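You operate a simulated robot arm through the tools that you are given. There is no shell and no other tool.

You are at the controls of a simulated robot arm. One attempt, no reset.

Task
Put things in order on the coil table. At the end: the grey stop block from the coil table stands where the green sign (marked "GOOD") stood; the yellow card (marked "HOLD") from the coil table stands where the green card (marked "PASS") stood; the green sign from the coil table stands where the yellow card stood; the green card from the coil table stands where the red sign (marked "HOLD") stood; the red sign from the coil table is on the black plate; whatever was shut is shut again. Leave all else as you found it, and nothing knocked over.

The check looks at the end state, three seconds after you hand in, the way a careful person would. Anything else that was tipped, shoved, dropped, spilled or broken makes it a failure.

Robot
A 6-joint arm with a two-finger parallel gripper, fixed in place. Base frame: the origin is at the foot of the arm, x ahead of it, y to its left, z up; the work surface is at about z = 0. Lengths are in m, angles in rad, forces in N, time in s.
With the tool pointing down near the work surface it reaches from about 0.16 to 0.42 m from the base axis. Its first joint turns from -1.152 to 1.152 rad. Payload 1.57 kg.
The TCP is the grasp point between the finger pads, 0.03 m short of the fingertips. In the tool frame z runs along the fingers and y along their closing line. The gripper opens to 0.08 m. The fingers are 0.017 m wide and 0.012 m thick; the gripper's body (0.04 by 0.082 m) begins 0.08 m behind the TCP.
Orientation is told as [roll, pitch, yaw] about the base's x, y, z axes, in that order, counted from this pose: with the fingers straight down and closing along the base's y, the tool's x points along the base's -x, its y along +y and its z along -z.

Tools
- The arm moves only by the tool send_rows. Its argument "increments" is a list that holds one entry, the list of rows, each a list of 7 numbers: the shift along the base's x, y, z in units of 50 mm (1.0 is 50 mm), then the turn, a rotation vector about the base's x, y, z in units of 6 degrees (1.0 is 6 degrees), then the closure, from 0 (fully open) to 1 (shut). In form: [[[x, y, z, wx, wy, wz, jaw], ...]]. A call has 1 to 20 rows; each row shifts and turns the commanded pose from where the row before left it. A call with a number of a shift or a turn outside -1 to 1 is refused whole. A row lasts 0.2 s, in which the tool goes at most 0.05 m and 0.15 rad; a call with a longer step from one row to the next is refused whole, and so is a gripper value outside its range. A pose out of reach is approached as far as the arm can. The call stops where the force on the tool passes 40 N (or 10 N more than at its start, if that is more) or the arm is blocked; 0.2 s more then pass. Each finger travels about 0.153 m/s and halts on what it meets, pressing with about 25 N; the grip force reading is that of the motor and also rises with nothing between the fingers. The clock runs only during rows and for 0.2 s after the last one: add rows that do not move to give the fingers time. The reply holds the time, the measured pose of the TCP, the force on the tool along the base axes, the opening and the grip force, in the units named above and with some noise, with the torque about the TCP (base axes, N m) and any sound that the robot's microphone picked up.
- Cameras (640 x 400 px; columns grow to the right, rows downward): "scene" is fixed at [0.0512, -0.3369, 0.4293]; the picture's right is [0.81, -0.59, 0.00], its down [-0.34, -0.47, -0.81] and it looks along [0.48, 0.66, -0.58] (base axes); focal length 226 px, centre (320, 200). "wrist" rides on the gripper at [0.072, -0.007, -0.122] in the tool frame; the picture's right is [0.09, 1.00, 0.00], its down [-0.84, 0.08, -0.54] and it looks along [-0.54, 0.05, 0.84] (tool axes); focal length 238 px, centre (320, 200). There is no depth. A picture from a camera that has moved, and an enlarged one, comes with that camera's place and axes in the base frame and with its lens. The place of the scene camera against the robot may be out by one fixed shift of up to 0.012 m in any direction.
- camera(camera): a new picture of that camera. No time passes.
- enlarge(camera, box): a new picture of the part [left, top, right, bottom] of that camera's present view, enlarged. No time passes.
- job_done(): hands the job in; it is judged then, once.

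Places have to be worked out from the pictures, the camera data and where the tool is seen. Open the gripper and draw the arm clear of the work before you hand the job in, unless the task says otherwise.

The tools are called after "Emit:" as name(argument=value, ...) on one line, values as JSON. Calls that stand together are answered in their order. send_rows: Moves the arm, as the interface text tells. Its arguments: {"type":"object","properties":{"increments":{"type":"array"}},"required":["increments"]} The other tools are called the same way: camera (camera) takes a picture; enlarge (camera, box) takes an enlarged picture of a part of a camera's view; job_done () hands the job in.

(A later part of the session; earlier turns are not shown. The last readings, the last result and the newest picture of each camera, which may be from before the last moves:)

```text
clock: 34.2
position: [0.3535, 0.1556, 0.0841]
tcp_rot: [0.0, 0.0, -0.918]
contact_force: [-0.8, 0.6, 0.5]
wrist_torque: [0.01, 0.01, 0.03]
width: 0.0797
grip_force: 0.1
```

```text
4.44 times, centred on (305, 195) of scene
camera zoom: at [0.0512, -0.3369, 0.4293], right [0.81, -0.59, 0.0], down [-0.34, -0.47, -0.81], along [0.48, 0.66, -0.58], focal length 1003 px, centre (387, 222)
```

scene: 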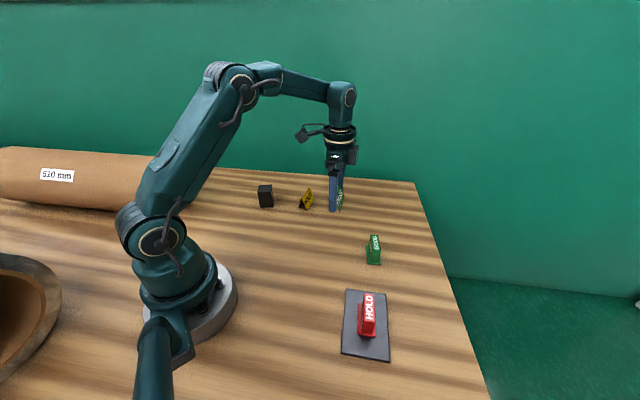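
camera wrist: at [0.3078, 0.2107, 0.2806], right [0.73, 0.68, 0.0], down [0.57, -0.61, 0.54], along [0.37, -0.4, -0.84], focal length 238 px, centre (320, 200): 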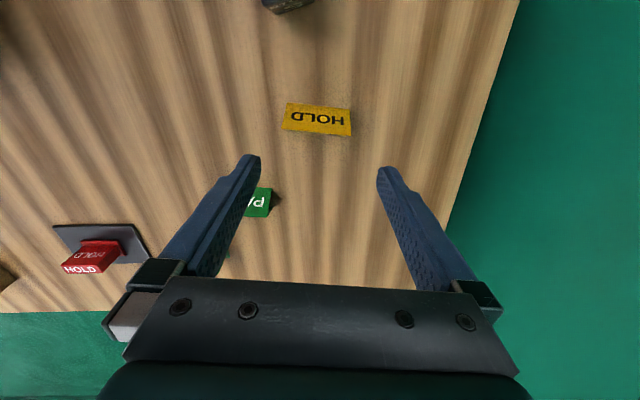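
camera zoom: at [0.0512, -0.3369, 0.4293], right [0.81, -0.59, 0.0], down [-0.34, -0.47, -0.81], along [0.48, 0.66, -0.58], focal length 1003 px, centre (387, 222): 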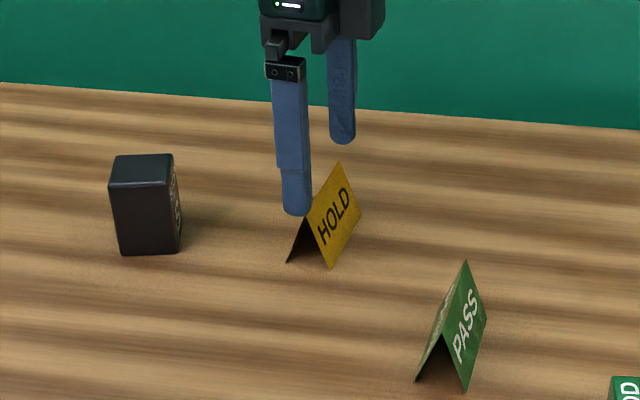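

Close to centred; a 1.8 mm nudge evens out the end gaps. Then I go down to TCP z≈0.040 and close on the ends.

Emit:
send_rows(increments=[[[0.036, 0.01, 0, 0, 0, 0, 0], [0, 0, -0.4, 0, 0, 0, 0], [0, 0, -0.3, 0, 0, 0, 0], [0, 0, -0.17, 0, 0, 0, 0], [0, 0, 0, 0, 0, 0, 0], [0, 0, 0, 0, 0, 0, 0.08], [0, 0, 0, 0, 0, 0, 0.12], [0, 0, 0, 0, 0, 0, 0.2], [0, 0, 0, 0, 0, 0, 0.3], [0, 0, 0, 0, 0, 0, 0.3]]])

Emit:
camera(camera="wrist")

Emit:
enlarge(camera="scene", box=[250, 150, 360, 240])

```text
clock: 36.4
position: [0.3551, 0.1543, 0.0424]
tcp_rot: [-0.001, -0.001, -0.916]
contact_force: [-0.3, 0.3, 1.0]
wrist_torque: [0.02, 0.0, 0.05]
width: 0.0686
grip_force: 25.3
```

```text
taken
camera wrist: at [0.3057, 0.2071, 0.1648], right [0.73, 0.68, 0.0], down [0.57, -0.62, 0.54], along [0.37, -0.4, -0.84], focal length 238 px, centre (320, 200)
```

wrist: 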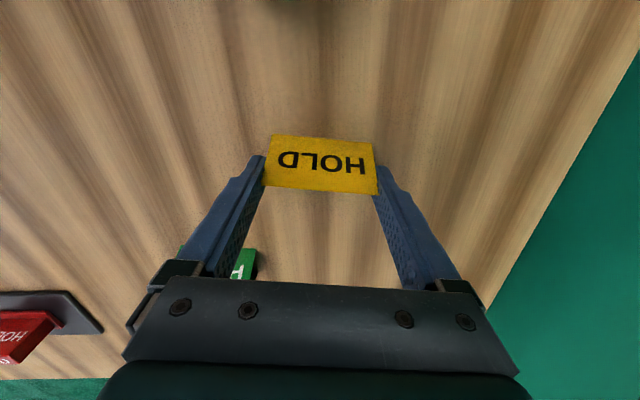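

```text
4.44 times, centred on (305, 195) of scene
camera zoom: at [0.0512, -0.3369, 0.4293], right [0.81, -0.59, 0.0], down [-0.34, -0.47, -0.81], along [0.48, 0.66, -0.58], focal length 1003 px, centre (387, 222)
```

zoom: 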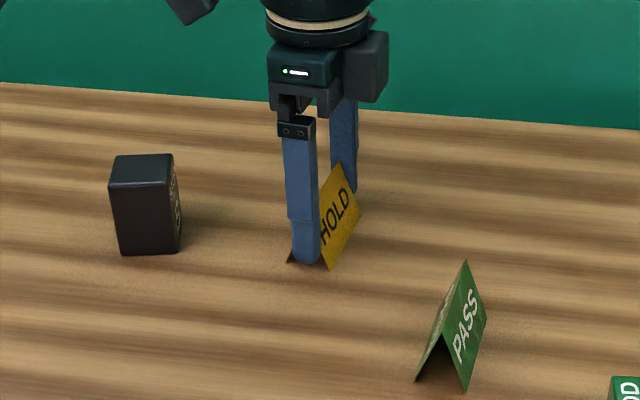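

The yellow card is gripped by its ends. I'll lift it and carry it to the green card's old spot at (0.2127, 0.099), turning about +3.4°.

Emit:
send_rows(increments=[[[0, 0, 0.1, 0, 0, 0, 0.3], [0, 0, 0.4, 0, 0, 0, 0.3], [0, 0, 0.6, 0, 0, 0, 0.3], [0, 0, 0.5, 0, 0, 0, 0.3], [-0.407, -0.16, 0, 0, 0, 0, 0.3], [-0.407, -0.16, 0, 0, 0, 0.19, 0.3], [-0.407, -0.16, 0, 0, 0, 0.19, 0.3], [-0.407, -0.16, 0, 0, 0, 0.19, 0.3], [-0.407, -0.16, 0, 0, 0, 0, 0.3], [-0.407, -0.16, 0, 0, 0, 0, 0.3], [-0.407, -0.16, 0, 0, 0, 0, 0.3], [0, 0, 0, 0, 0, 0, 0.3], [0, 0, 0, 0, 0, 0, 0.3]]])

Emit:
camera(camera="wrist")

Emit:
camera(camera="scene")

```text
clock: 39.2
position: [0.2098, 0.0989, 0.1211]
tcp_rot: [0.001, 0.0, -0.856]
contact_force: [0.0, -0.1, 0.5]
wrist_torque: [-0.01, -0.02, 0.0]
width: 0.0686
grip_force: 25.0
```

```text
taken
camera wrist: at [0.1576, 0.1491, 0.2432], right [0.69, 0.72, 0.0], down [0.61, -0.58, 0.54], along [0.39, -0.37, -0.84], focal length 238 px, centre (320, 200)
```

wrist: 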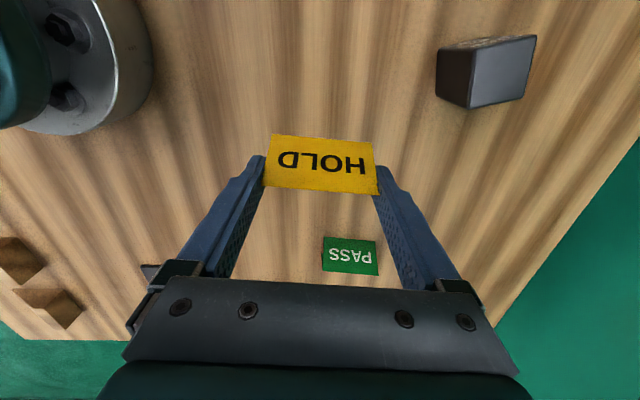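

```text
taken
```

scene: 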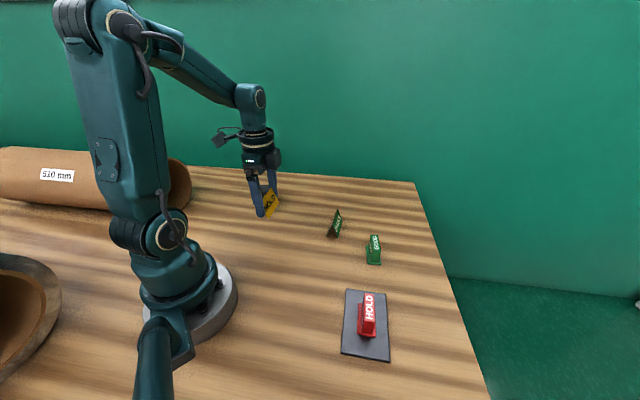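

At the green card's old spot, about 2 mm short in x. I'll correct that and lower to about 5 mm above contact.

Emit:
send_rows(increments=[[[0.032, 0.014, 0, 0, 0, 0, 0.3], [0, 0, -0.5, 0, 0, 0, 0.3], [0, 0, -0.5, 0, 0, 0, 0.3], [0, 0, -0.38, 0, 0, 0, 0.3], [0, 0, -0.1, 0, 0, 0, 0.3], [0, 0, 0, 0, 0, 0, 0.3], [0, 0, 0, 0, 0, 0, 0.3]]])

Emit:
enlarge(camera="scene", box=[240, 190, 310, 260])

```text
clock: 40.8
position: [0.2114, 0.0995, 0.0467]
tcp_rot: [0.001, -0.001, -0.856]
contact_force: [0.1, 1.1, -0.3]
wrist_torque: [0.06, -0.01, -0.04]
width: 0.0683
grip_force: 24.8
```

```text
5.71 times, centred on (275, 225) of scene
camera zoom: at [0.0512, -0.3369, 0.4293], right [0.81, -0.59, 0.0], down [-0.34, -0.47, -0.81], along [0.48, 0.66, -0.58], focal length 1290 px, centre (577, 57)
```

zoom: 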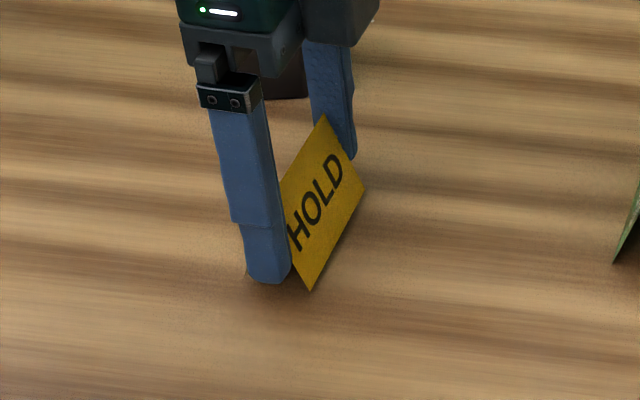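

It's a few millimetres up and contact-free, so I'll lower in fine steps.

Emit:
send_rows(increments=[[[0, 0, -0.05, 0, 0, 0, 0.3], [0, 0, -0.02, 0, 0, 0, 0.3], [0, 0, -0.014, 0, 0, 0, 0.3], [0, 0, 0, 0, 0, 0, 0.3]]])

```text
clock: 41.8
position: [0.2136, 0.0986, 0.0425]
tcp_rot: [0.0, 0.0, -0.857]
contact_force: [0.1, 0.1, 0.2]
wrist_torque: [0.0, 0.0, -0.01]
width: 0.0683
grip_force: 25.0
```

No touch yet at z 0.0425, so I'll continue in half-millimetre steps.

Emit:
send_rows(increments=[[[0, 0, -0.012, 0, 0, 0, 0.3], [0, 0, -0.01, 0, 0, 0, 0.3], [0, 0, 0, 0, 0, 0, 0.3]]])

```text
clock: 42.6
position: [0.2126, 0.098, 0.0426]
tcp_rot: [0.0, -0.001, -0.857]
contact_force: [0.2, 0.2, -0.6]
wrist_torque: [0.06, -0.03, 0.01]
width: 0.0682
grip_force: 24.8
```

Still free, so more half-millimetre steps down.

Emit:
send_rows(increments=[[[0, 0, -0.01, 0, 0, 0, 0.3], [0, 0, -0.01, 0, 0, 0, 0.3], [0, 0, 0, 0, 0, 0, 0.3]]])

Emit:
enlarge(camera="scene", box=[240, 190, 310, 260])

```text
clock: 43.4
position: [0.2143, 0.0988, 0.041]
tcp_rot: [0.0, 0.0, -0.855]
contact_force: [-6.3, 1.0, 19.7]
wrist_torque: [-0.02, 0.29, 0.03]
width: 0.0683
grip_force: 25.4
```

```text
5.71 times, centred on (275, 225) of scene
camera zoom: at [0.0512, -0.3369, 0.4293], right [0.81, -0.59, 0.0], down [-0.34, -0.47, -0.81], along [0.48, 0.66, -0.58], focal length 1290 px, centre (577, 57)
```

zoom: 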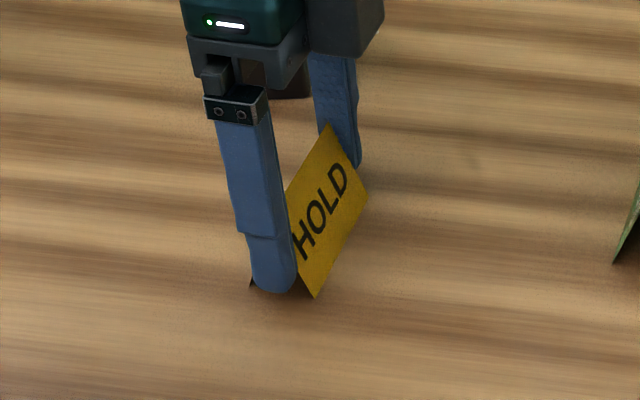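

The table is touched (20 N) at (0.213, 0.099). I'll ease up slightly, open fully, then lift straight up.

Emit:
send_rows(increments=[[[0, 0, 0.009, 0, 0, 0, 0.3], [0, 0, 0, 0, 0, 0, 0.1], [0, 0, 0, 0, 0, 0, 0], [0, 0, 0, 0, 0, 0, 0], [0, 0, 0, 0, 0, 0, 0]]])

Emit:
camera(camera="wrist")

```text
clock: 44.6
position: [0.2135, 0.0978, 0.0415]
tcp_rot: [0.0, 0.001, -0.854]
contact_force: [0.0, 0.4, -0.2]
wrist_torque: [0.0, 0.03, 0.01]
width: 0.0801
grip_force: 0.0
```

```text
taken
camera wrist: at [0.1625, 0.1483, 0.1644], right [0.69, 0.72, 0.0], down [0.61, -0.58, 0.54], along [0.39, -0.37, -0.84], focal length 238 px, centre (320, 200)
```

wrist: 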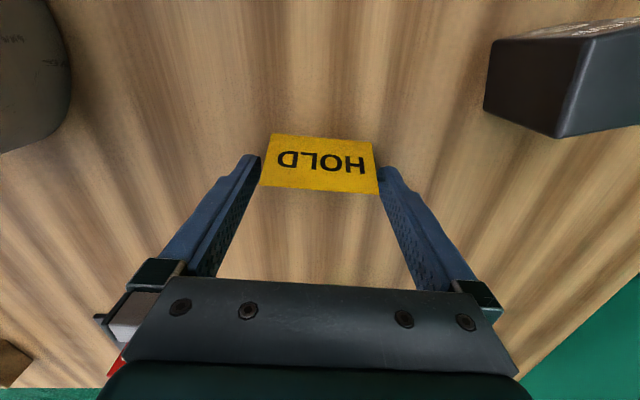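

Both ends are free. I'll lift straight up to z≈0.16 and look.

Emit:
send_rows(increments=[[[0, 0, 0.2, 0, 0, 0, 0], [0, 0, 0.4, 0, 0, 0, 0], [0, 0, 0.6, 0, 0, 0, 0], [0, 0, 0.6, 0, 0, 0, 0], [0, 0, 0.6, 0, 0, 0, 0], [0, 0, 0, 0, 0, 0, 0]]])

Emit:
enlarge(camera="scene", box=[240, 170, 400, 270])

Emit:
camera(camera="wrist")

```text
clock: 46.0
position: [0.2134, 0.0987, 0.1624]
tcp_rot: [-0.001, -0.001, -0.854]
contact_force: [0.0, -0.5, -0.4]
wrist_torque: [0.02, 0.02, 0.01]
width: 0.0799
grip_force: 0.1
```

```text
4.00 times, centred on (320, 220) of scene
camera zoom: at [0.0512, -0.3369, 0.4293], right [0.81, -0.59, 0.0], down [-0.34, -0.47, -0.81], along [0.48, 0.66, -0.58], focal length 903 px, centre (320, 120)
```

zoom: 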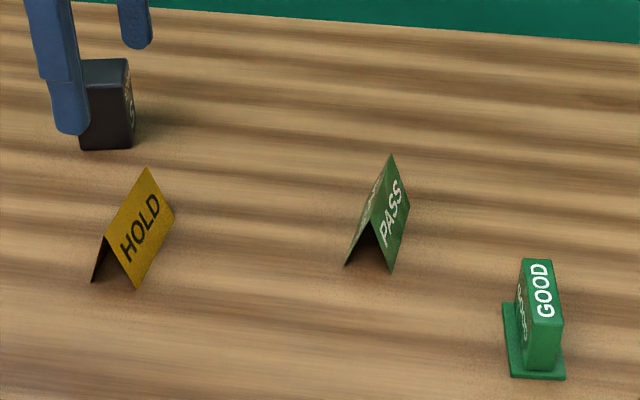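

```text
taken
camera wrist: at [0.1611, 0.1486, 0.285], right [0.69, 0.72, 0.0], down [0.61, -0.58, 0.54], along [0.39, -0.38, -0.84], focal length 238 px, centre (320, 200)
```

wrist: 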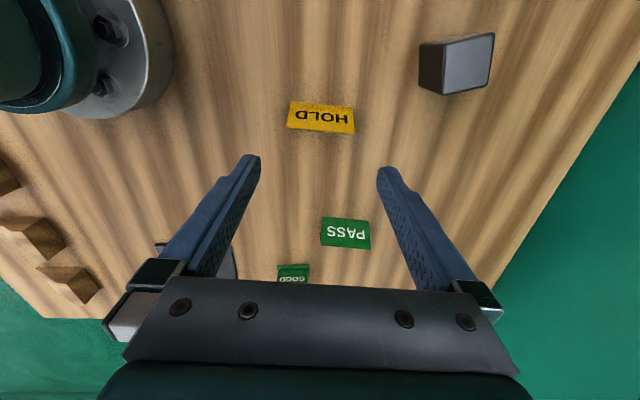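

The yellow card now sits exactly where PASS stood, matching it pixel for pixel in the scene view. Next is the green sign: I'll move above about (0.37, -0.115) while turning to +50°.

Emit:
send_rows(increments=[[[0.185, -0.25, 0, 0, 0, 0.97, 0], [0.185, -0.25, 0, 0, 0, 0.97, 0], [0.185, -0.25, 0, 0, 0, 0.97, 0], [0.185, -0.25, 0, 0, 0, 0.97, 0], [0.185, -0.25, 0, 0, 0, 0.97, 0], [0.185, -0.25, 0, 0, 0, 0.97, 0], [0.185, -0.25, 0, 0, 0, 0.97, 0], [0.185, -0.25, 0, 0, 0, 0.97, 0], [0.185, -0.25, 0, 0, 0, 0.97, 0], [0.185, -0.25, 0, 0, 0, 0.97, 0], [0.185, -0.25, 0, 0, 0, 0.97, 0], [0.185, -0.25, 0, 0, 0, 0.97, 0], [0.185, -0.25, 0, 0, 0, 0.97, 0], [0.185, -0.25, 0, 0, 0, 0.97, 0], [0.185, -0.25, 0, 0, 0, 0.97, 0], [0.185, -0.25, 0, 0, 0, 0.97, 0], [0.185, -0.25, 0, 0, 0, 0.97, 0], [0, 0, 0, 0, 0, 0, 0], [0, 0, 0, 0, 0, 0, 0]]])

Emit:
camera(camera="wrist")

Emit:
enlarge(camera="wrist", box=[260, 60, 380, 180])

```text
clock: 50.0
position: [0.3704, -0.1132, 0.1616]
tcp_rot: [-0.002, 0.0, 0.871]
contact_force: [0.2, -0.1, 0.6]
wrist_torque: [0.0, -0.05, 0.03]
width: 0.08
grip_force: 0.0
```

```text
taken
camera wrist: at [0.3294, -0.172, 0.2846], right [-0.82, 0.57, 0.0], down [0.48, 0.69, 0.54], along [0.31, 0.45, -0.84], focal length 238 px, centre (320, 200)
```

wrist: 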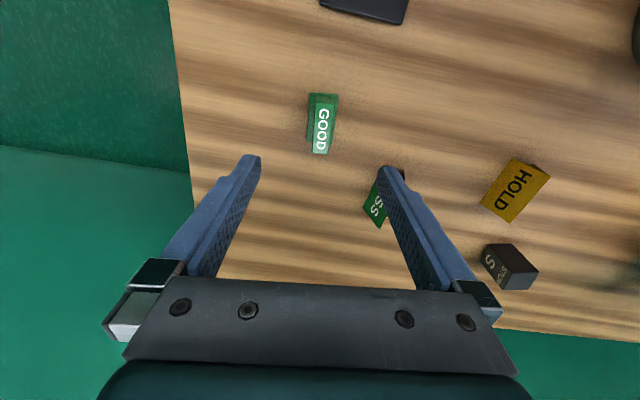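

```text
3.33 times, centred on (320, 120) of wrist
camera zoom: at [0.3294, -0.172, 0.2846], right [-0.82, 0.57, 0.0], down [0.48, 0.69, 0.54], along [0.31, 0.45, -0.84], focal length 794 px, centre (320, 467)
```

zoom: 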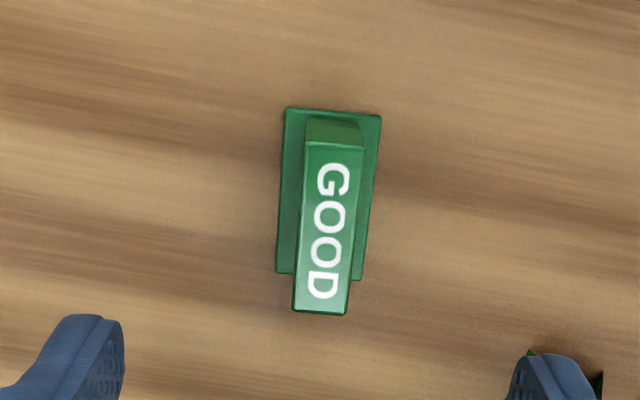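

Green sign: centre (0.3685, -0.112), axis 49.8°, same shape as the red one. I'll shift -2 mm in x, go down to TCP z≈0.040 with open fingers, and check.

Emit:
send_rows(increments=[[[-0.04, 0.008, 0, 0, 0, 0, 0], [0, 0, -0.6, 0, 0, 0, 0], [0, 0, -0.6, 0, 0, 0, 0], [0, 0, -0.6, 0, 0, 0, 0], [0, 0, -0.4, 0, 0, 0, 0], [0, 0, -0.22, 0, 0, 0, 0], [0, 0, 0, 0, 0, 0, 0]]])

Emit:
camera(camera="wrist")

Emit:
enlarge(camera="scene", box=[300, 180, 440, 280])

```text
clock: 51.6
position: [0.369, -0.115, 0.0418]
tcp_rot: [0.0, 0.0, 0.87]
contact_force: [1.2, -0.6, 0.0]
wrist_torque: [-0.03, 0.02, 0.0]
width: 0.0798
grip_force: 0.1
```

```text
taken
camera wrist: at [0.3276, -0.1733, 0.164], right [-0.82, 0.57, 0.0], down [0.48, 0.69, 0.54], along [0.31, 0.44, -0.84], focal length 238 px, centre (320, 200)
```

wrist: 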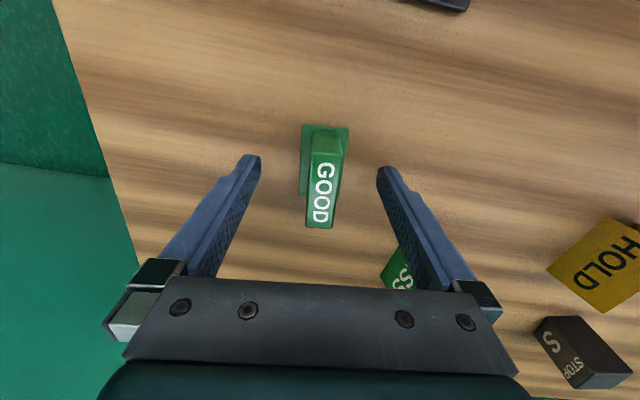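

```text
4.00 times, centred on (370, 230) of scene
camera zoom: at [0.0512, -0.3369, 0.4293], right [0.81, -0.59, 0.0], down [-0.34, -0.47, -0.81], along [0.48, 0.66, -0.58], focal length 903 px, centre (120, 80)
```

zoom: 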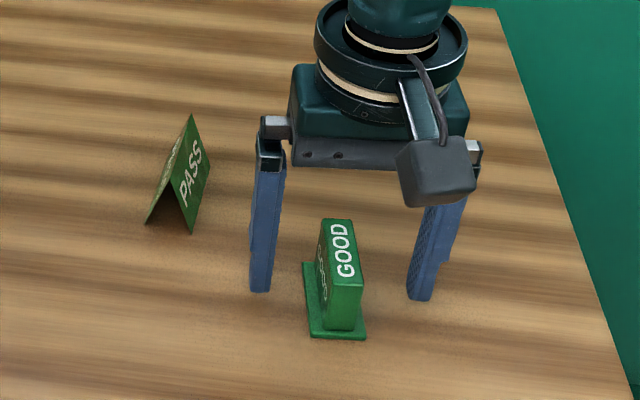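

The sign is centred between the fingers with no contact, so I'll close on it.

Emit:
send_rows(increments=[[[0, 0, 0, 0, 0, 0, 0.6], [0, 0, 0, 0, 0, 0, 0.85], [0, 0, 0, 0, 0, 0, 1.0], [0, 0, 0, 0, 0, 0, 1.0]]])

Emit:
camera(camera="wrist")

```text
clock: 52.6
position: [0.3687, -0.114, 0.0421]
tcp_rot: [0.0, -0.001, 0.871]
contact_force: [-2.0, 0.8, 4.8]
wrist_torque: [0.02, 0.03, 0.01]
width: 0.0169
grip_force: 24.4
```

```text
taken
camera wrist: at [0.3277, -0.1733, 0.1644], right [-0.82, 0.57, 0.0], down [0.48, 0.69, 0.54], along [0.31, 0.44, -0.84], focal length 238 px, centre (320, 200)
```

wrist: 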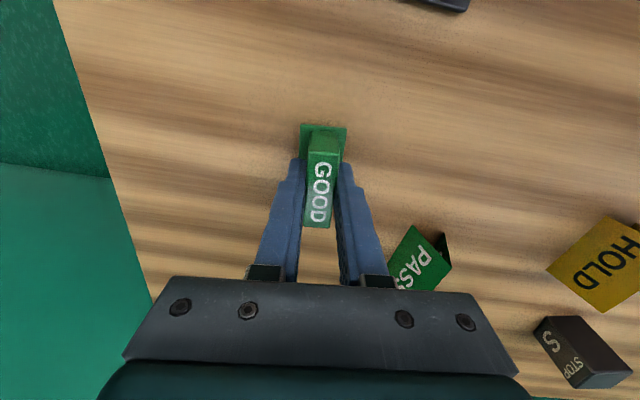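

Gripped at 17 mm; the green sign's spot is (0.3687, -0.113) at 49.8°. I'll lift well clear, pass over PASS with 5+ cm to spare, and go to the yellow card's old spot (0.355, 0.1554), turning -12°.

Emit:
send_rows(increments=[[[0, 0, 0.3, 0, 0, 0, 1], [0, 0, 0.6, 0, 0, 0, 1], [0, 0, 0.7, 0, 0, 0, 1], [0, 0, 0.5, 0, 0, 0, 1], [-0.0304, 0.598, 0, 0, 0, -0.228, 1], [-0.0304, 0.598, 0, 0, 0, -0.228, 1], [-0.0304, 0.598, 0, 0, 0, -0.228, 1], [-0.0304, 0.598, 0, 0, 0, -0.228, 1], [-0.0304, 0.598, 0, 0, 0, -0.228, 1], [-0.0304, 0.598, 0, 0, 0, -0.228, 1], [-0.0304, 0.598, 0, 0, 0, -0.228, 1], [-0.0304, 0.598, 0, 0, 0, -0.228, 1], [-0.0304, 0.598, 0, 0, 0, -0.228, 1], [0, 0, 0, 0, 0, 0, 1], [0, 0, 0, 0, 0, 0, 1]]])

Emit:
camera(camera="wrist")

Emit:
camera(camera="scene")

```text
clock: 55.8
position: [0.3547, 0.1537, 0.1448]
tcp_rot: [-0.002, 0.0, 0.657]
contact_force: [0.3, 0.1, 0.0]
wrist_torque: [0.03, 0.0, 0.0]
width: 0.017
grip_force: 24.9
```

```text
taken
camera wrist: at [0.3021, 0.1049, 0.2685], right [-0.68, 0.73, 0.0], down [0.62, 0.57, 0.54], along [0.4, 0.37, -0.84], focal length 238 px, centre (320, 200)
```

wrist: 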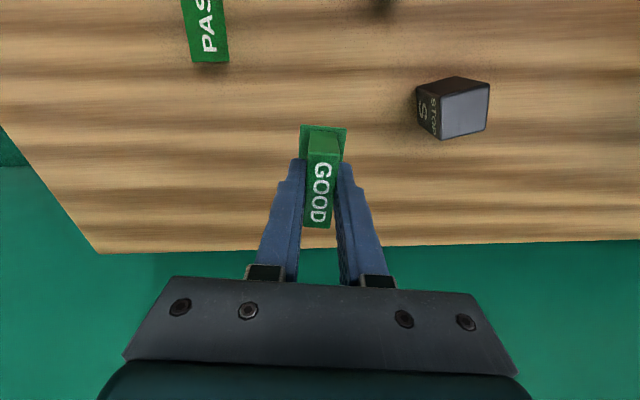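

```text
taken
```

scene: 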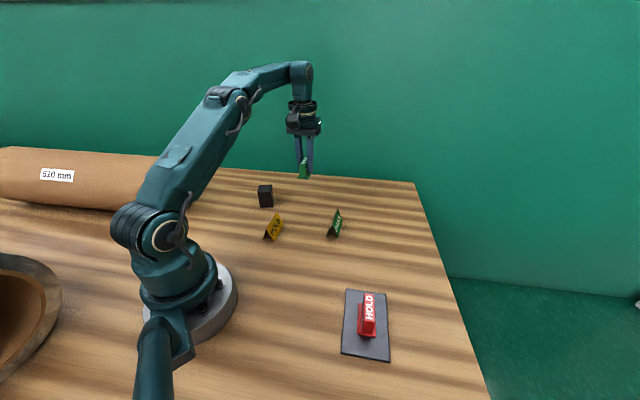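

At (0.3548, 0.154), about 1 mm short in y. I'll correct that and lower to about 6 mm above contact.

Emit:
send_rows(increments=[[[0.006, 0.024, 0, 0, 0, 0, 1], [0, 0, -0.6, 0, 0, 0, 1], [0, 0, -0.6, 0, 0, 0, 1], [0, 0, -0.5, 0, 0, 0, 1], [0, 0, -0.26, 0, 0, 0, 1], [0, 0, 0, 0, 0, 0, 1]]])

Emit:
enlarge(camera="scene", box=[260, 150, 350, 230])

```text
clock: 57.2
position: [0.356, 0.156, 0.0452]
tcp_rot: [0.001, -0.001, 0.656]
contact_force: [0.7, 0.5, -0.6]
wrist_torque: [0.03, 0.02, 0.01]
width: 0.0173
grip_force: 24.7
```

```text
5.00 times, centred on (305, 190) of scene
camera zoom: at [0.0512, -0.3369, 0.4293], right [0.81, -0.59, 0.0], down [-0.34, -0.47, -0.81], along [0.48, 0.66, -0.58], focal length 1128 px, centre (395, 250)
```

zoom: 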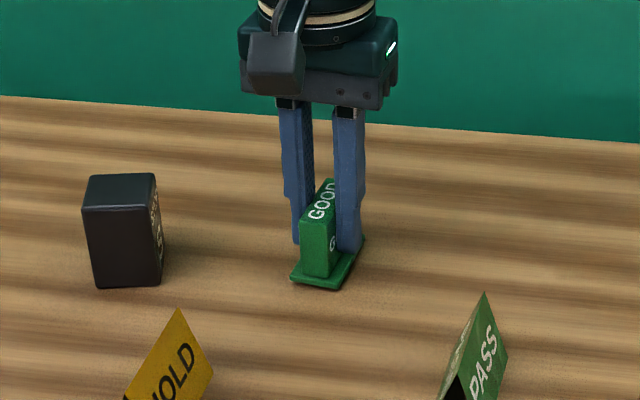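

Just above the table now, so I'll lower in fine steps and watch for contact.

Emit:
send_rows(increments=[[[0, 0, -0.03, 0, 0, 0, 1], [0, 0, -0.02, 0, 0, 0, 1], [0, 0, 0, 0, 0, 0, 1]]])

```text
clock: 58.0
position: [0.3541, 0.1577, 0.0428]
tcp_rot: [0.0, 0.0, 0.656]
contact_force: [-0.1, 0.5, -0.9]
wrist_torque: [-0.02, 0.01, 0.07]
width: 0.017
grip_force: 24.8
```

No contact yet at z≈0.043, so I'll continue in half-millimetre steps.

Emit:
send_rows(increments=[[[0, 0, -0.012, 0, 0, 0, 1], [0, 0, -0.01, 0, 0, 0, 1], [0, 0, 0, 0, 0, 0, 1]]])

```text
clock: 58.8
position: [0.355, 0.1579, 0.0425]
tcp_rot: [0.0, 0.0, 0.656]
contact_force: [0.9, -0.4, -0.6]
wrist_torque: [0.0, 0.0, -0.01]
width: 0.0171
grip_force: 24.7
```

Still free, and y reads about 1.5 mm high, so I'll take that back while stepping further down.

Emit:
send_rows(increments=[[[0, -0.026, 0, 0, 0, 0, 1], [0, 0, -0.012, 0, 0, 0, 1], [0, 0, -0.01, 0, 0, 0, 1], [0, 0, 0, 0, 0, 0, 1]]])

```text
clock: 59.8
position: [0.3552, 0.1565, 0.041]
tcp_rot: [0.001, 0.0, 0.656]
contact_force: [0.1, -0.4, -0.9]
wrist_torque: [0.01, -0.02, -0.06]
width: 0.0171
grip_force: 24.9
```

No force yet at z≈0.041, so two more half-millimetre steps.

Emit:
send_rows(increments=[[[0, 0, -0.01, 0, 0, 0, 1], [0, 0, -0.01, 0, 0, 0, 1], [0, 0, 0, 0, 0, 0, 1]]])

Emit:
enlarge(camera="scene", box=[280, 180, 330, 220])

```text
clock: 60.6
position: [0.3549, 0.1564, 0.0411]
tcp_rot: [-0.001, 0.0, 0.658]
contact_force: [-5.6, -0.4, 15.3]
wrist_torque: [0.02, 0.22, 0.03]
width: 0.0169
grip_force: 25.1
```

```text
10.00 times, centred on (305, 200) of scene
camera zoom: at [0.0512, -0.3369, 0.4293], right [0.81, -0.59, 0.0], down [-0.34, -0.47, -0.81], along [0.48, 0.66, -0.58], focal length 2257 px, centre (470, 200)
```

zoom: 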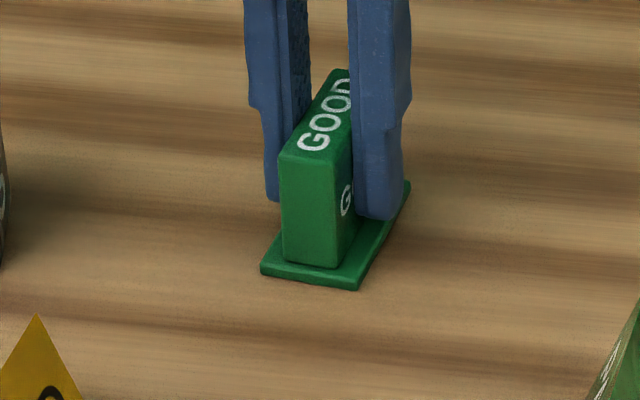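

The sign is down (15 N) at (0.355, 0.156). I'll ease up a touch, open, and rise straight up.

Emit:
send_rows(increments=[[[0, 0, 0.008, 0, 0, 0, 1], [0, 0, 0, 0, 0, 0, 0.6], [0, 0, 0, 0, 0, 0, 0.3], [0, 0, 0, 0, 0, 0, 0.2], [0, 0, 0.4, 0, 0, 0, 0.2], [0, 0, 0.7, 0, 0, 0, 0.1], [0, 0, 0.7, 0, 0, 0, 0], [0, 0, 0.6, 0, 0, 0, 0], [0, 0, 0, 0, 0, 0, 0]]])

Emit:
camera(camera="wrist")

Emit:
enlarge(camera="scene", box=[240, 170, 400, 270])

```text
clock: 62.6
position: [0.355, 0.1537, 0.162]
tcp_rot: [0.001, 0.001, 0.655]
contact_force: [0.6, 0.2, 0.3]
wrist_torque: [-0.02, -0.03, 0.0]
width: 0.08
grip_force: 0.1
```

```text
taken
camera wrist: at [0.3015, 0.1049, 0.2846], right [-0.68, 0.73, 0.0], down [0.62, 0.57, 0.54], along [0.4, 0.37, -0.84], focal length 238 px, centre (320, 200)
```

wrist: 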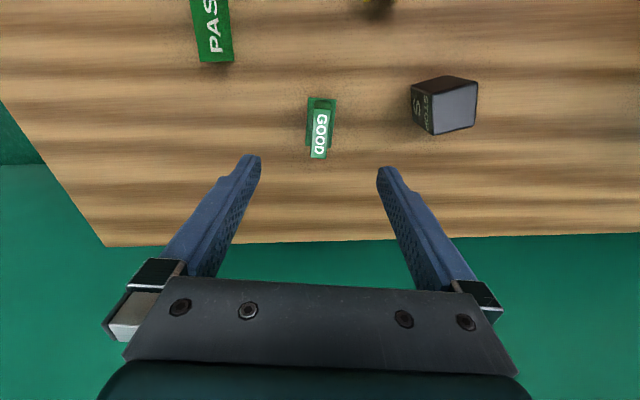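

```text
4.00 times, centred on (320, 220) of scene
camera zoom: at [0.0512, -0.3369, 0.4293], right [0.81, -0.59, 0.0], down [-0.34, -0.47, -0.81], along [0.48, 0.66, -0.58], focal length 903 px, centre (320, 120)
```

zoom: 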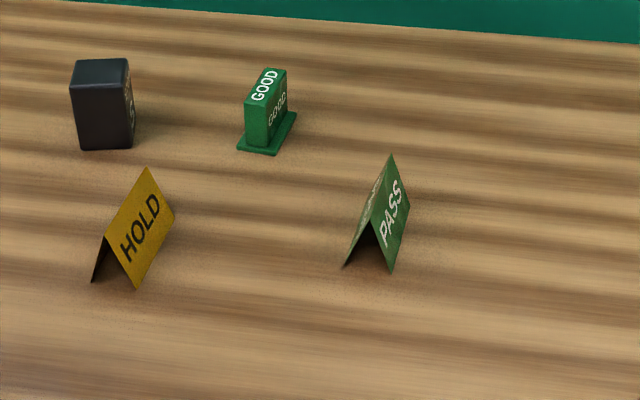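

GOOD stands where the yellow card was. Last is the grey stop block near (0.257, 0.228), sides at about 56°. I'll move above it with yaw +56° and measure.

Emit:
send_rows(increments=[[[-0.327, 0.245, 0, 0, 0, 0.525, 0], [-0.327, 0.245, 0, 0, 0, 0.525, 0], [-0.327, 0.245, 0, 0, 0, 0.525, 0], [-0.327, 0.245, 0, 0, 0, 0.525, 0], [-0.327, 0.245, 0, 0, 0, 0.525, 0], [-0.327, 0.245, 0, 0, 0, 0.525, 0], [0, 0, 0, 0, 0, 0, 0], [0, 0, 0, 0, 0, 0, 0]]])

Emit:
camera(camera="wrist")

Emit:
enlarge(camera="wrist", box=[260, 70, 380, 190])

```text
clock: 64.4
position: [0.2542, 0.2296, 0.1606]
tcp_rot: [0.0, -0.001, 0.985]
contact_force: [0.7, 0.0, -0.4]
wrist_torque: [0.01, 0.0, 0.02]
width: 0.08
grip_force: 0.1
```

```text
taken
camera wrist: at [0.2205, 0.1658, 0.2842], right [-0.88, 0.47, 0.0], down [0.4, 0.74, 0.54], along [0.26, 0.48, -0.84], focal length 238 px, centre (320, 200)
```

wrist: 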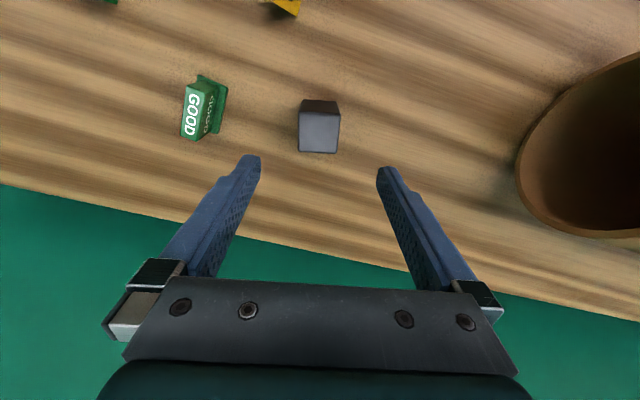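

```text
3.33 times, centred on (320, 130) of wrist
camera zoom: at [0.2205, 0.1658, 0.2842], right [-0.88, 0.47, 0.0], down [0.4, 0.74, 0.54], along [0.26, 0.48, -0.84], focal length 794 px, centre (320, 433)
```

zoom: 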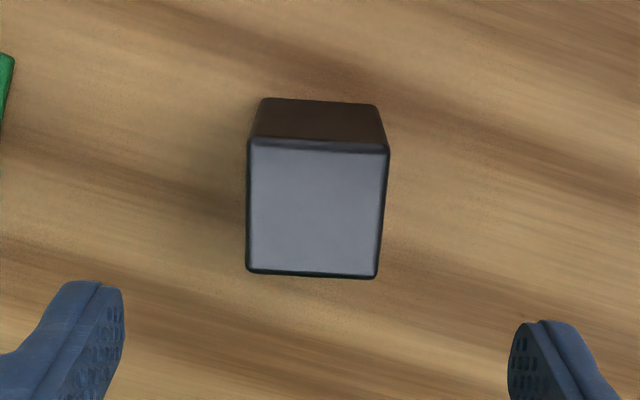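

Stop block: centre (0.256, 0.2278), 39 mm square, 56 mm tall, sides at 58.2°. I'll nudge the TCP by (+1.7, -1.8) mm and +1.8° of yaw, then go down to z≈0.040 with open fingers.

Emit:
send_rows(increments=[[[0.034, -0.036, 0, 0, 0, 0.3, 0], [0, 0, -0.6, 0, 0, 0, 0], [0, 0, -0.5, 0, 0, 0, 0], [0, 0, 0, 0, 0, 0, 0]]])

Emit:
camera(camera="wrist")

Emit:
enlarge(camera="scene", box=[220, 140, 330, 230])

```text
clock: 65.4
position: [0.2577, 0.2258, 0.1071]
tcp_rot: [0.001, 0.001, 1.018]
contact_force: [-0.2, -0.1, 0.1]
wrist_torque: [0.02, -0.03, -0.01]
width: 0.0801
grip_force: 0.0
```

```text
taken
camera wrist: at [0.2261, 0.1615, 0.2307], right [-0.9, 0.45, 0.0], down [0.37, 0.75, 0.54], along [0.24, 0.48, -0.84], focal length 238 px, centre (320, 200)
```

wrist: 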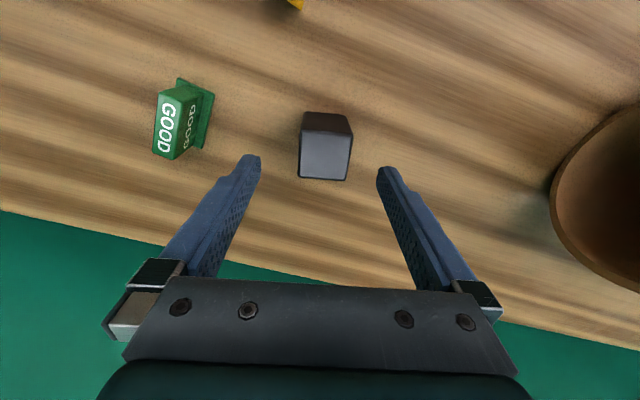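

```text
4.44 times, centred on (275, 185) of scene
camera zoom: at [0.0512, -0.3369, 0.4293], right [0.81, -0.59, 0.0], down [-0.34, -0.47, -0.81], along [0.48, 0.66, -0.58], focal length 1003 px, centre (520, 267)
```

zoom: 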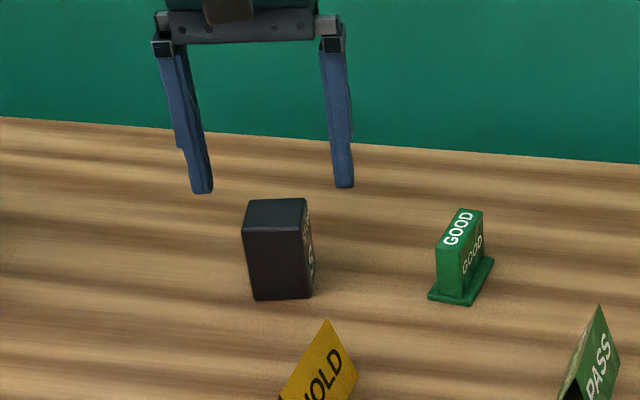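

The block is about 2.5 mm off-centre between the fingers, so I'll correct by (-2, +1.3) mm and then go down to z≈0.040.

Emit:
send_rows(increments=[[[-0.04, 0.026, 0, 0, 0, 0, 0], [0, 0, -0.5, 0, 0, 0, 0], [0, 0, -0.5, 0, 0, 0, 0], [0, 0, -0.35, 0, 0, 0, 0], [0, 0, 0, 0, 0, 0, 0]]])

Emit:
camera(camera="wrist")

Emit:
enlarge(camera="scene", box=[220, 140, 330, 230])

```text
clock: 66.6
position: [0.2556, 0.2289, 0.0404]
tcp_rot: [0.0, 0.001, 1.017]
contact_force: [0.2, -0.1, -1.0]
wrist_torque: [-0.02, -0.04, -0.03]
width: 0.0797
grip_force: 0.1
```

```text
taken
camera wrist: at [0.2239, 0.1646, 0.1633], right [-0.9, 0.45, 0.0], down [0.37, 0.75, 0.54], along [0.24, 0.48, -0.84], focal length 238 px, centre (320, 200)
```

wrist: 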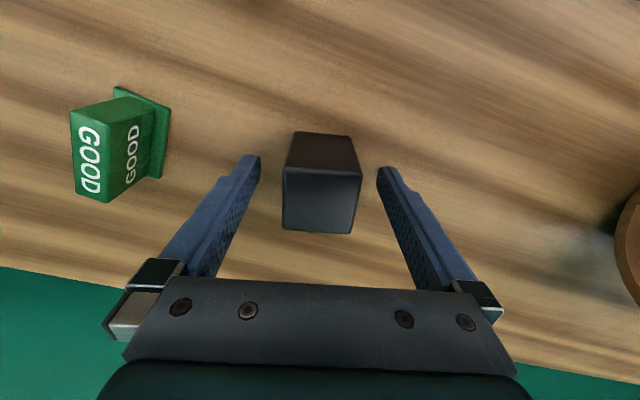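

```text
4.44 times, centred on (275, 185) of scene
camera zoom: at [0.0512, -0.3369, 0.4293], right [0.81, -0.59, 0.0], down [-0.34, -0.47, -0.81], along [0.48, 0.66, -0.58], focal length 1003 px, centre (520, 267)
```

zoom: 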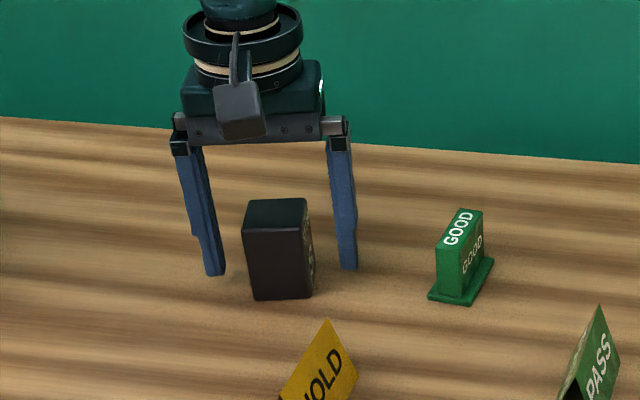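

The block is centred between the fingers without contact, so I'll close on it.

Emit:
send_rows(increments=[[[0, 0, 0, 0, 0, 0, 0.35], [0, 0, 0, 0, 0, 0, 0.5], [0, 0, 0, 0, 0, 0, 0.7], [0, 0, 0, 0, 0, 0, 0.9], [0, 0, 0, 0, 0, 0, 0.9]]])

Emit:
camera(camera="wrist")

```text
clock: 67.8
position: [0.2558, 0.229, 0.0404]
tcp_rot: [0.001, -0.001, 1.017]
contact_force: [2.5, -1.9, 0.3]
wrist_torque: [-0.02, 0.05, 0.05]
width: 0.0399
grip_force: 24.8
```

```text
taken
camera wrist: at [0.224, 0.1646, 0.1636], right [-0.9, 0.45, 0.0], down [0.37, 0.75, 0.54], along [0.24, 0.48, -0.84], focal length 238 px, centre (320, 200)
```

wrist: 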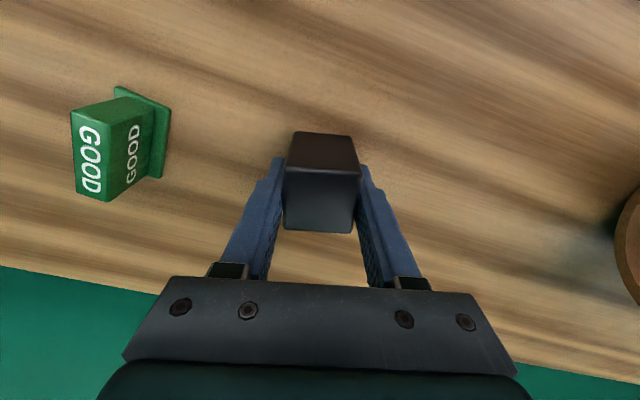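

Gripped at 40 mm. First I'll lift straight up and check the hold.

Emit:
send_rows(increments=[[[0, 0, 0.1, 0, 0, 0, 0.9], [0, 0, 0.4, 0, 0, 0, 0.9], [0, 0, 0.6, 0, 0, 0, 0.9], [0, 0, 0.6, 0, 0, 0, 0.9], [0, 0, 0.5, 0, 0, 0, 0.9], [0, 0, 0, 0, 0, 0, 0.9]]])

Emit:
camera(camera="wrist")

Emit:
camera(camera="scene")

```text
clock: 69.2
position: [0.2564, 0.2271, 0.1505]
tcp_rot: [0.0, 0.0, 1.018]
contact_force: [0.3, -0.6, -7.1]
wrist_torque: [-0.01, -0.04, 0.0]
width: 0.0399
grip_force: 25.1
```

```text
taken
camera wrist: at [0.2251, 0.1635, 0.2741], right [-0.9, 0.45, 0.0], down [0.37, 0.75, 0.54], along [0.24, 0.48, -0.84], focal length 238 px, centre (320, 200)
```

wrist: 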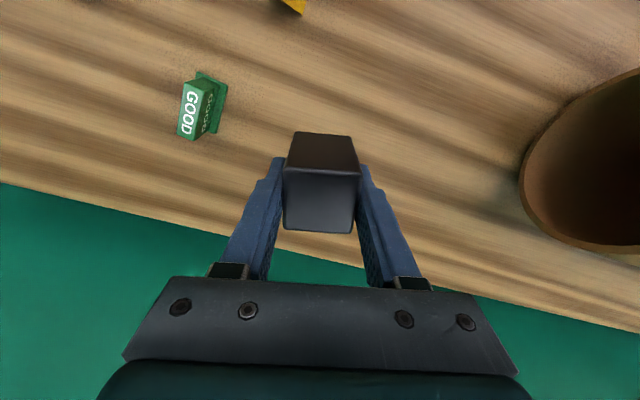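

```text
taken
```

scene: 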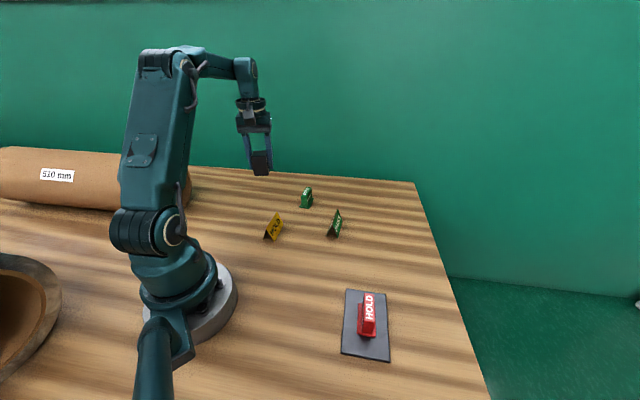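

It weighs about 7 N and is held steady. I'll carry it smoothly at this height to the green sign's old spot at (0.3694, -0.112), turning -8.5° on the way.

Emit:
send_rows(increments=[[[0.1256, -0.378, 0, 0, 0, -0.0783, 0.9], [0.1256, -0.378, 0, 0, 0, -0.0783, 0.9], [0.1256, -0.378, 0, 0, 0, -0.0783, 0.9], [0.1256, -0.378, 0, 0, 0, -0.0783, 0.9], [0.1256, -0.378, 0, 0, 0, -0.0783, 0.9], [0.1256, -0.378, 0, 0, 0, -0.0783, 0.9], [0.1256, -0.378, 0, 0, 0, -0.0783, 0.9], [0.1256, -0.378, 0, 0, 0, -0.0783, 0.9], [0.1256, -0.378, 0, 0, 0, -0.0783, 0.9], [0.1256, -0.378, 0, 0, 0, -0.0783, 0.9], [0.1256, -0.378, 0, 0, 0, -0.0783, 0.9], [0.1256, -0.378, 0, 0, 0, -0.0783, 0.9], [0.1256, -0.378, 0, 0, 0, -0.0783, 0.9], [0.1256, -0.378, 0, 0, 0, -0.0783, 0.9], [0.1256, -0.378, 0, 0, 0, -0.0783, 0.9], [0.1256, -0.378, 0, 0, 0, -0.0783, 0.9], [0.1256, -0.378, 0, 0, 0, -0.0783, 0.9], [0.1256, -0.378, 0, 0, 0, -0.0783, 0.9], [0, 0, 0, 0, 0, 0, 0.9], [0, 0, 0, 0, 0, 0, 0.9]]])

Emit:
camera(camera="wrist")

Emit:
camera(camera="scene")

```text
clock: 73.4
position: [0.3705, -0.1108, 0.1484]
tcp_rot: [-0.001, -0.001, 0.868]
contact_force: [-0.3, -0.8, -7.4]
wrist_torque: [-0.01, 0.0, -0.01]
width: 0.0399
grip_force: 25.0
```

```text
taken
camera wrist: at [0.3285, -0.1696, 0.2706], right [-0.82, 0.57, 0.0], down [0.48, 0.69, 0.54], along [0.31, 0.44, -0.84], focal length 238 px, centre (320, 200)
```

wrist: 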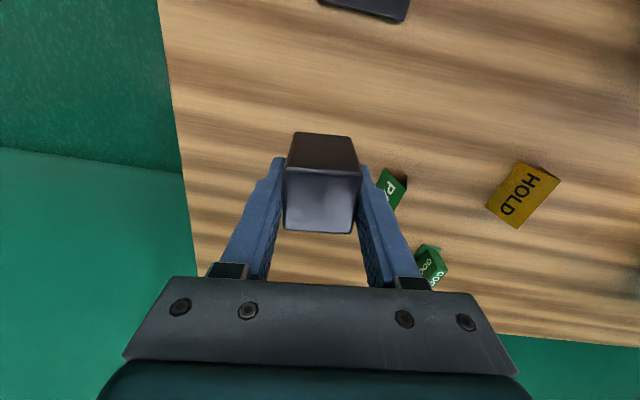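

```text
taken
```

scene: 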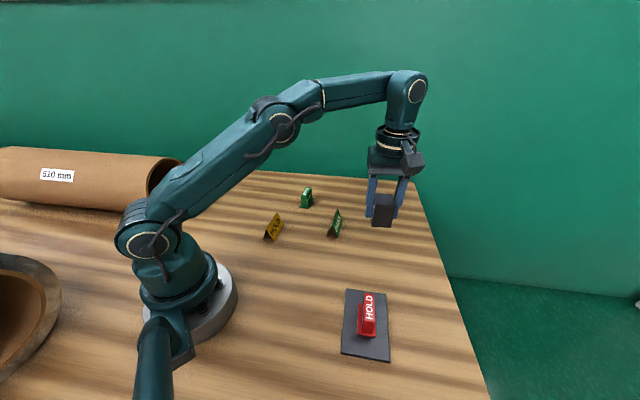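

At (0.370, -0.1105), within 2 mm. I'll correct slightly and lower to about 8 mm above contact.

Emit:
send_rows(increments=[[[-0.012, -0.032, 0, 0, 0, 0, 0.9], [0, 0, -0.5, 0, 0, 0, 0.9], [0, 0, -0.6, 0, 0, 0, 0.9], [0, 0, -0.5, 0, 0, 0, 0.9], [0, 0, -0.3, 0, 0, 0, 0.9], [0, 0, -0.12, 0, 0, 0, 0.9], [0, 0, 0, 0, 0, 0, 0.9], [0, 0, 0, 0, 0, 0, 0.9]]])

Emit:
enlarge(camera="scene", box=[320, 190, 430, 280])

```text
clock: 75.2
position: [0.3692, -0.1119, 0.0462]
tcp_rot: [0.001, 0.001, 0.868]
contact_force: [-0.5, -1.2, -7.5]
wrist_torque: [-0.02, 0.0, 0.0]
width: 0.0398
grip_force: 25.0
```

```text
4.44 times, centred on (375, 235) of scene
camera zoom: at [0.0512, -0.3369, 0.4293], right [0.81, -0.59, 0.0], down [-0.34, -0.47, -0.81], along [0.48, 0.66, -0.58], focal length 1003 px, centre (76, 44)
```

zoom: 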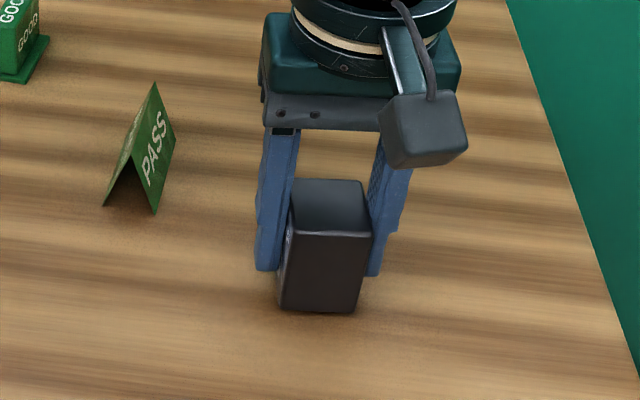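

The block hangs a few millimetres above the table at (0.3692, -0.112), so I'll lower in fine steps.

Emit:
send_rows(increments=[[[0, 0, -0.03, 0, 0, 0, 0.9], [0, 0, -0.03, 0, 0, 0, 0.9], [0, 0, -0.02, 0, 0, 0, 0.9], [0, 0, 0, 0, 0, 0, 0.9]]])

```text
clock: 76.2
position: [0.3697, -0.1126, 0.0423]
tcp_rot: [0.001, 0.0, 0.869]
contact_force: [-0.8, 0.0, -7.0]
wrist_torque: [0.01, -0.01, 0.01]
width: 0.0397
grip_force: 25.4
```

Still hanging free (-7 N), so I'll continue in half-millimetre steps.

Emit:
send_rows(increments=[[[0, 0, -0.012, 0, 0, 0, 0.9], [0, 0, -0.01, 0, 0, 0, 0.9], [0, 0, 0, 0, 0, 0, 0.9]]])

```text
clock: 77.0
position: [0.368, -0.1126, 0.0424]
tcp_rot: [0.0, 0.002, 0.87]
contact_force: [0.0, 0.0, -7.6]
wrist_torque: [0.01, -0.04, 0.01]
width: 0.04
grip_force: 25.3
```

No touch yet; more half-millimetre steps.

Emit:
send_rows(increments=[[[0, 0, -0.01, 0, 0, 0, 0.9], [0, 0, -0.01, 0, 0, 0, 0.9], [0, 0, 0, 0, 0, 0, 0.9]]])

```text
clock: 77.8
position: [0.3699, -0.1132, 0.0416]
tcp_rot: [0.001, 0.0, 0.869]
contact_force: [-0.4, 0.2, -7.6]
wrist_torque: [0.01, -0.01, 0.0]
width: 0.0401
grip_force: 25.0
```

It's still free at z≈0.041, so I'll go on in half-millimetre steps.

Emit:
send_rows(increments=[[[0, 0, -0.01, 0, 0, 0, 0.9], [0, 0, -0.01, 0, 0, 0, 0.9], [0, 0, 0, 0, 0, 0, 0.9]]])

Emit:
enlarge(camera="scene", box=[350, 220, 410, 270])

```text
clock: 78.6
position: [0.3685, -0.1127, 0.0414]
tcp_rot: [0.0, -0.001, 0.868]
contact_force: [-0.5, 0.1, -7.3]
wrist_torque: [0.02, 0.02, -0.01]
width: 0.0398
grip_force: 24.8
```

```text
8.00 times, centred on (380, 245) of scene
camera zoom: at [0.0512, -0.3369, 0.4293], right [0.81, -0.59, 0.0], down [-0.34, -0.47, -0.81], along [0.48, 0.66, -0.58], focal length 1805 px, centre (-160, -160)
```

zoom: 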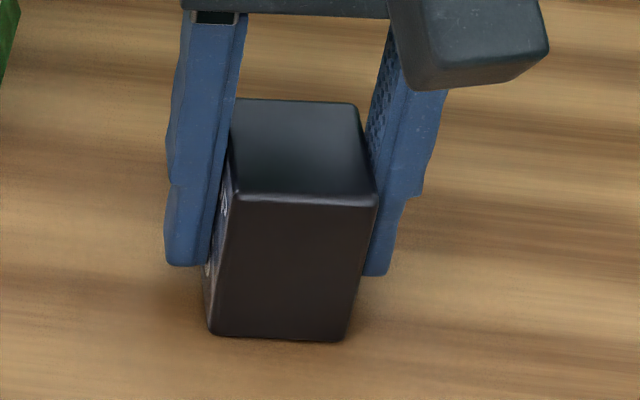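

By dead reckoning there's about 1–2 mm left, so I'll keep stepping.

Emit:
send_rows(increments=[[[0, 0, -0.012, 0, 0, 0, 0.9], [0, 0, -0.01, 0, 0, 0, 0.9], [0, 0, 0, 0, 0, 0, 0.9]]])

```text
clock: 79.4
position: [0.3688, -0.1142, 0.0403]
tcp_rot: [0.001, 0.0, 0.869]
contact_force: [-4.2, 0.9, 6.9]
wrist_torque: [0.31, 0.17, 0.09]
width: 0.0398
grip_force: 24.7
```

Contact: the force went from -7 to +7 N. The block rests on the table, so I'll open slowly and check.

Emit:
send_rows(increments=[[[0, 0, 0, 0, 0, 0, 0.5], [0, 0, 0, 0, 0, 0, 0.42], [0, 0, 0, 0, 0, 0, 0.3], [0, 0, 0, 0, 0, 0, 0.1], [0, 0, 0, 0, 0, 0, 0], [0, 0, 0, 0, 0, 0, 0]]])

Emit:
camera(camera="wrist")

Emit:
enlarge(camera="scene", box=[320, 190, 430, 280])

```text
clock: 80.8
position: [0.3697, -0.1131, 0.0401]
tcp_rot: [0.0, 0.0, 0.868]
contact_force: [-1.0, 0.7, 0.0]
wrist_torque: [0.0, 0.0, 0.0]
width: 0.08
grip_force: 0.2
```

```text
taken
camera wrist: at [0.328, -0.1721, 0.1631], right [-0.82, 0.57, 0.0], down [0.48, 0.69, 0.54], along [0.31, 0.44, -0.84], focal length 238 px, centre (320, 200)
```

wrist: 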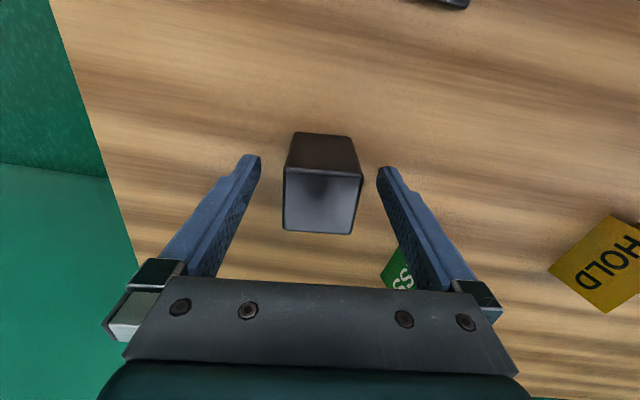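

```text
4.44 times, centred on (375, 235) of scene
camera zoom: at [0.0512, -0.3369, 0.4293], right [0.81, -0.59, 0.0], down [-0.34, -0.47, -0.81], along [0.48, 0.66, -0.58], focal length 1003 px, centre (76, 44)
```

zoom: 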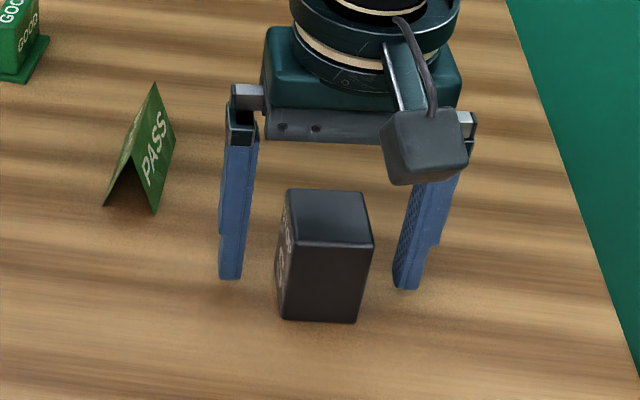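

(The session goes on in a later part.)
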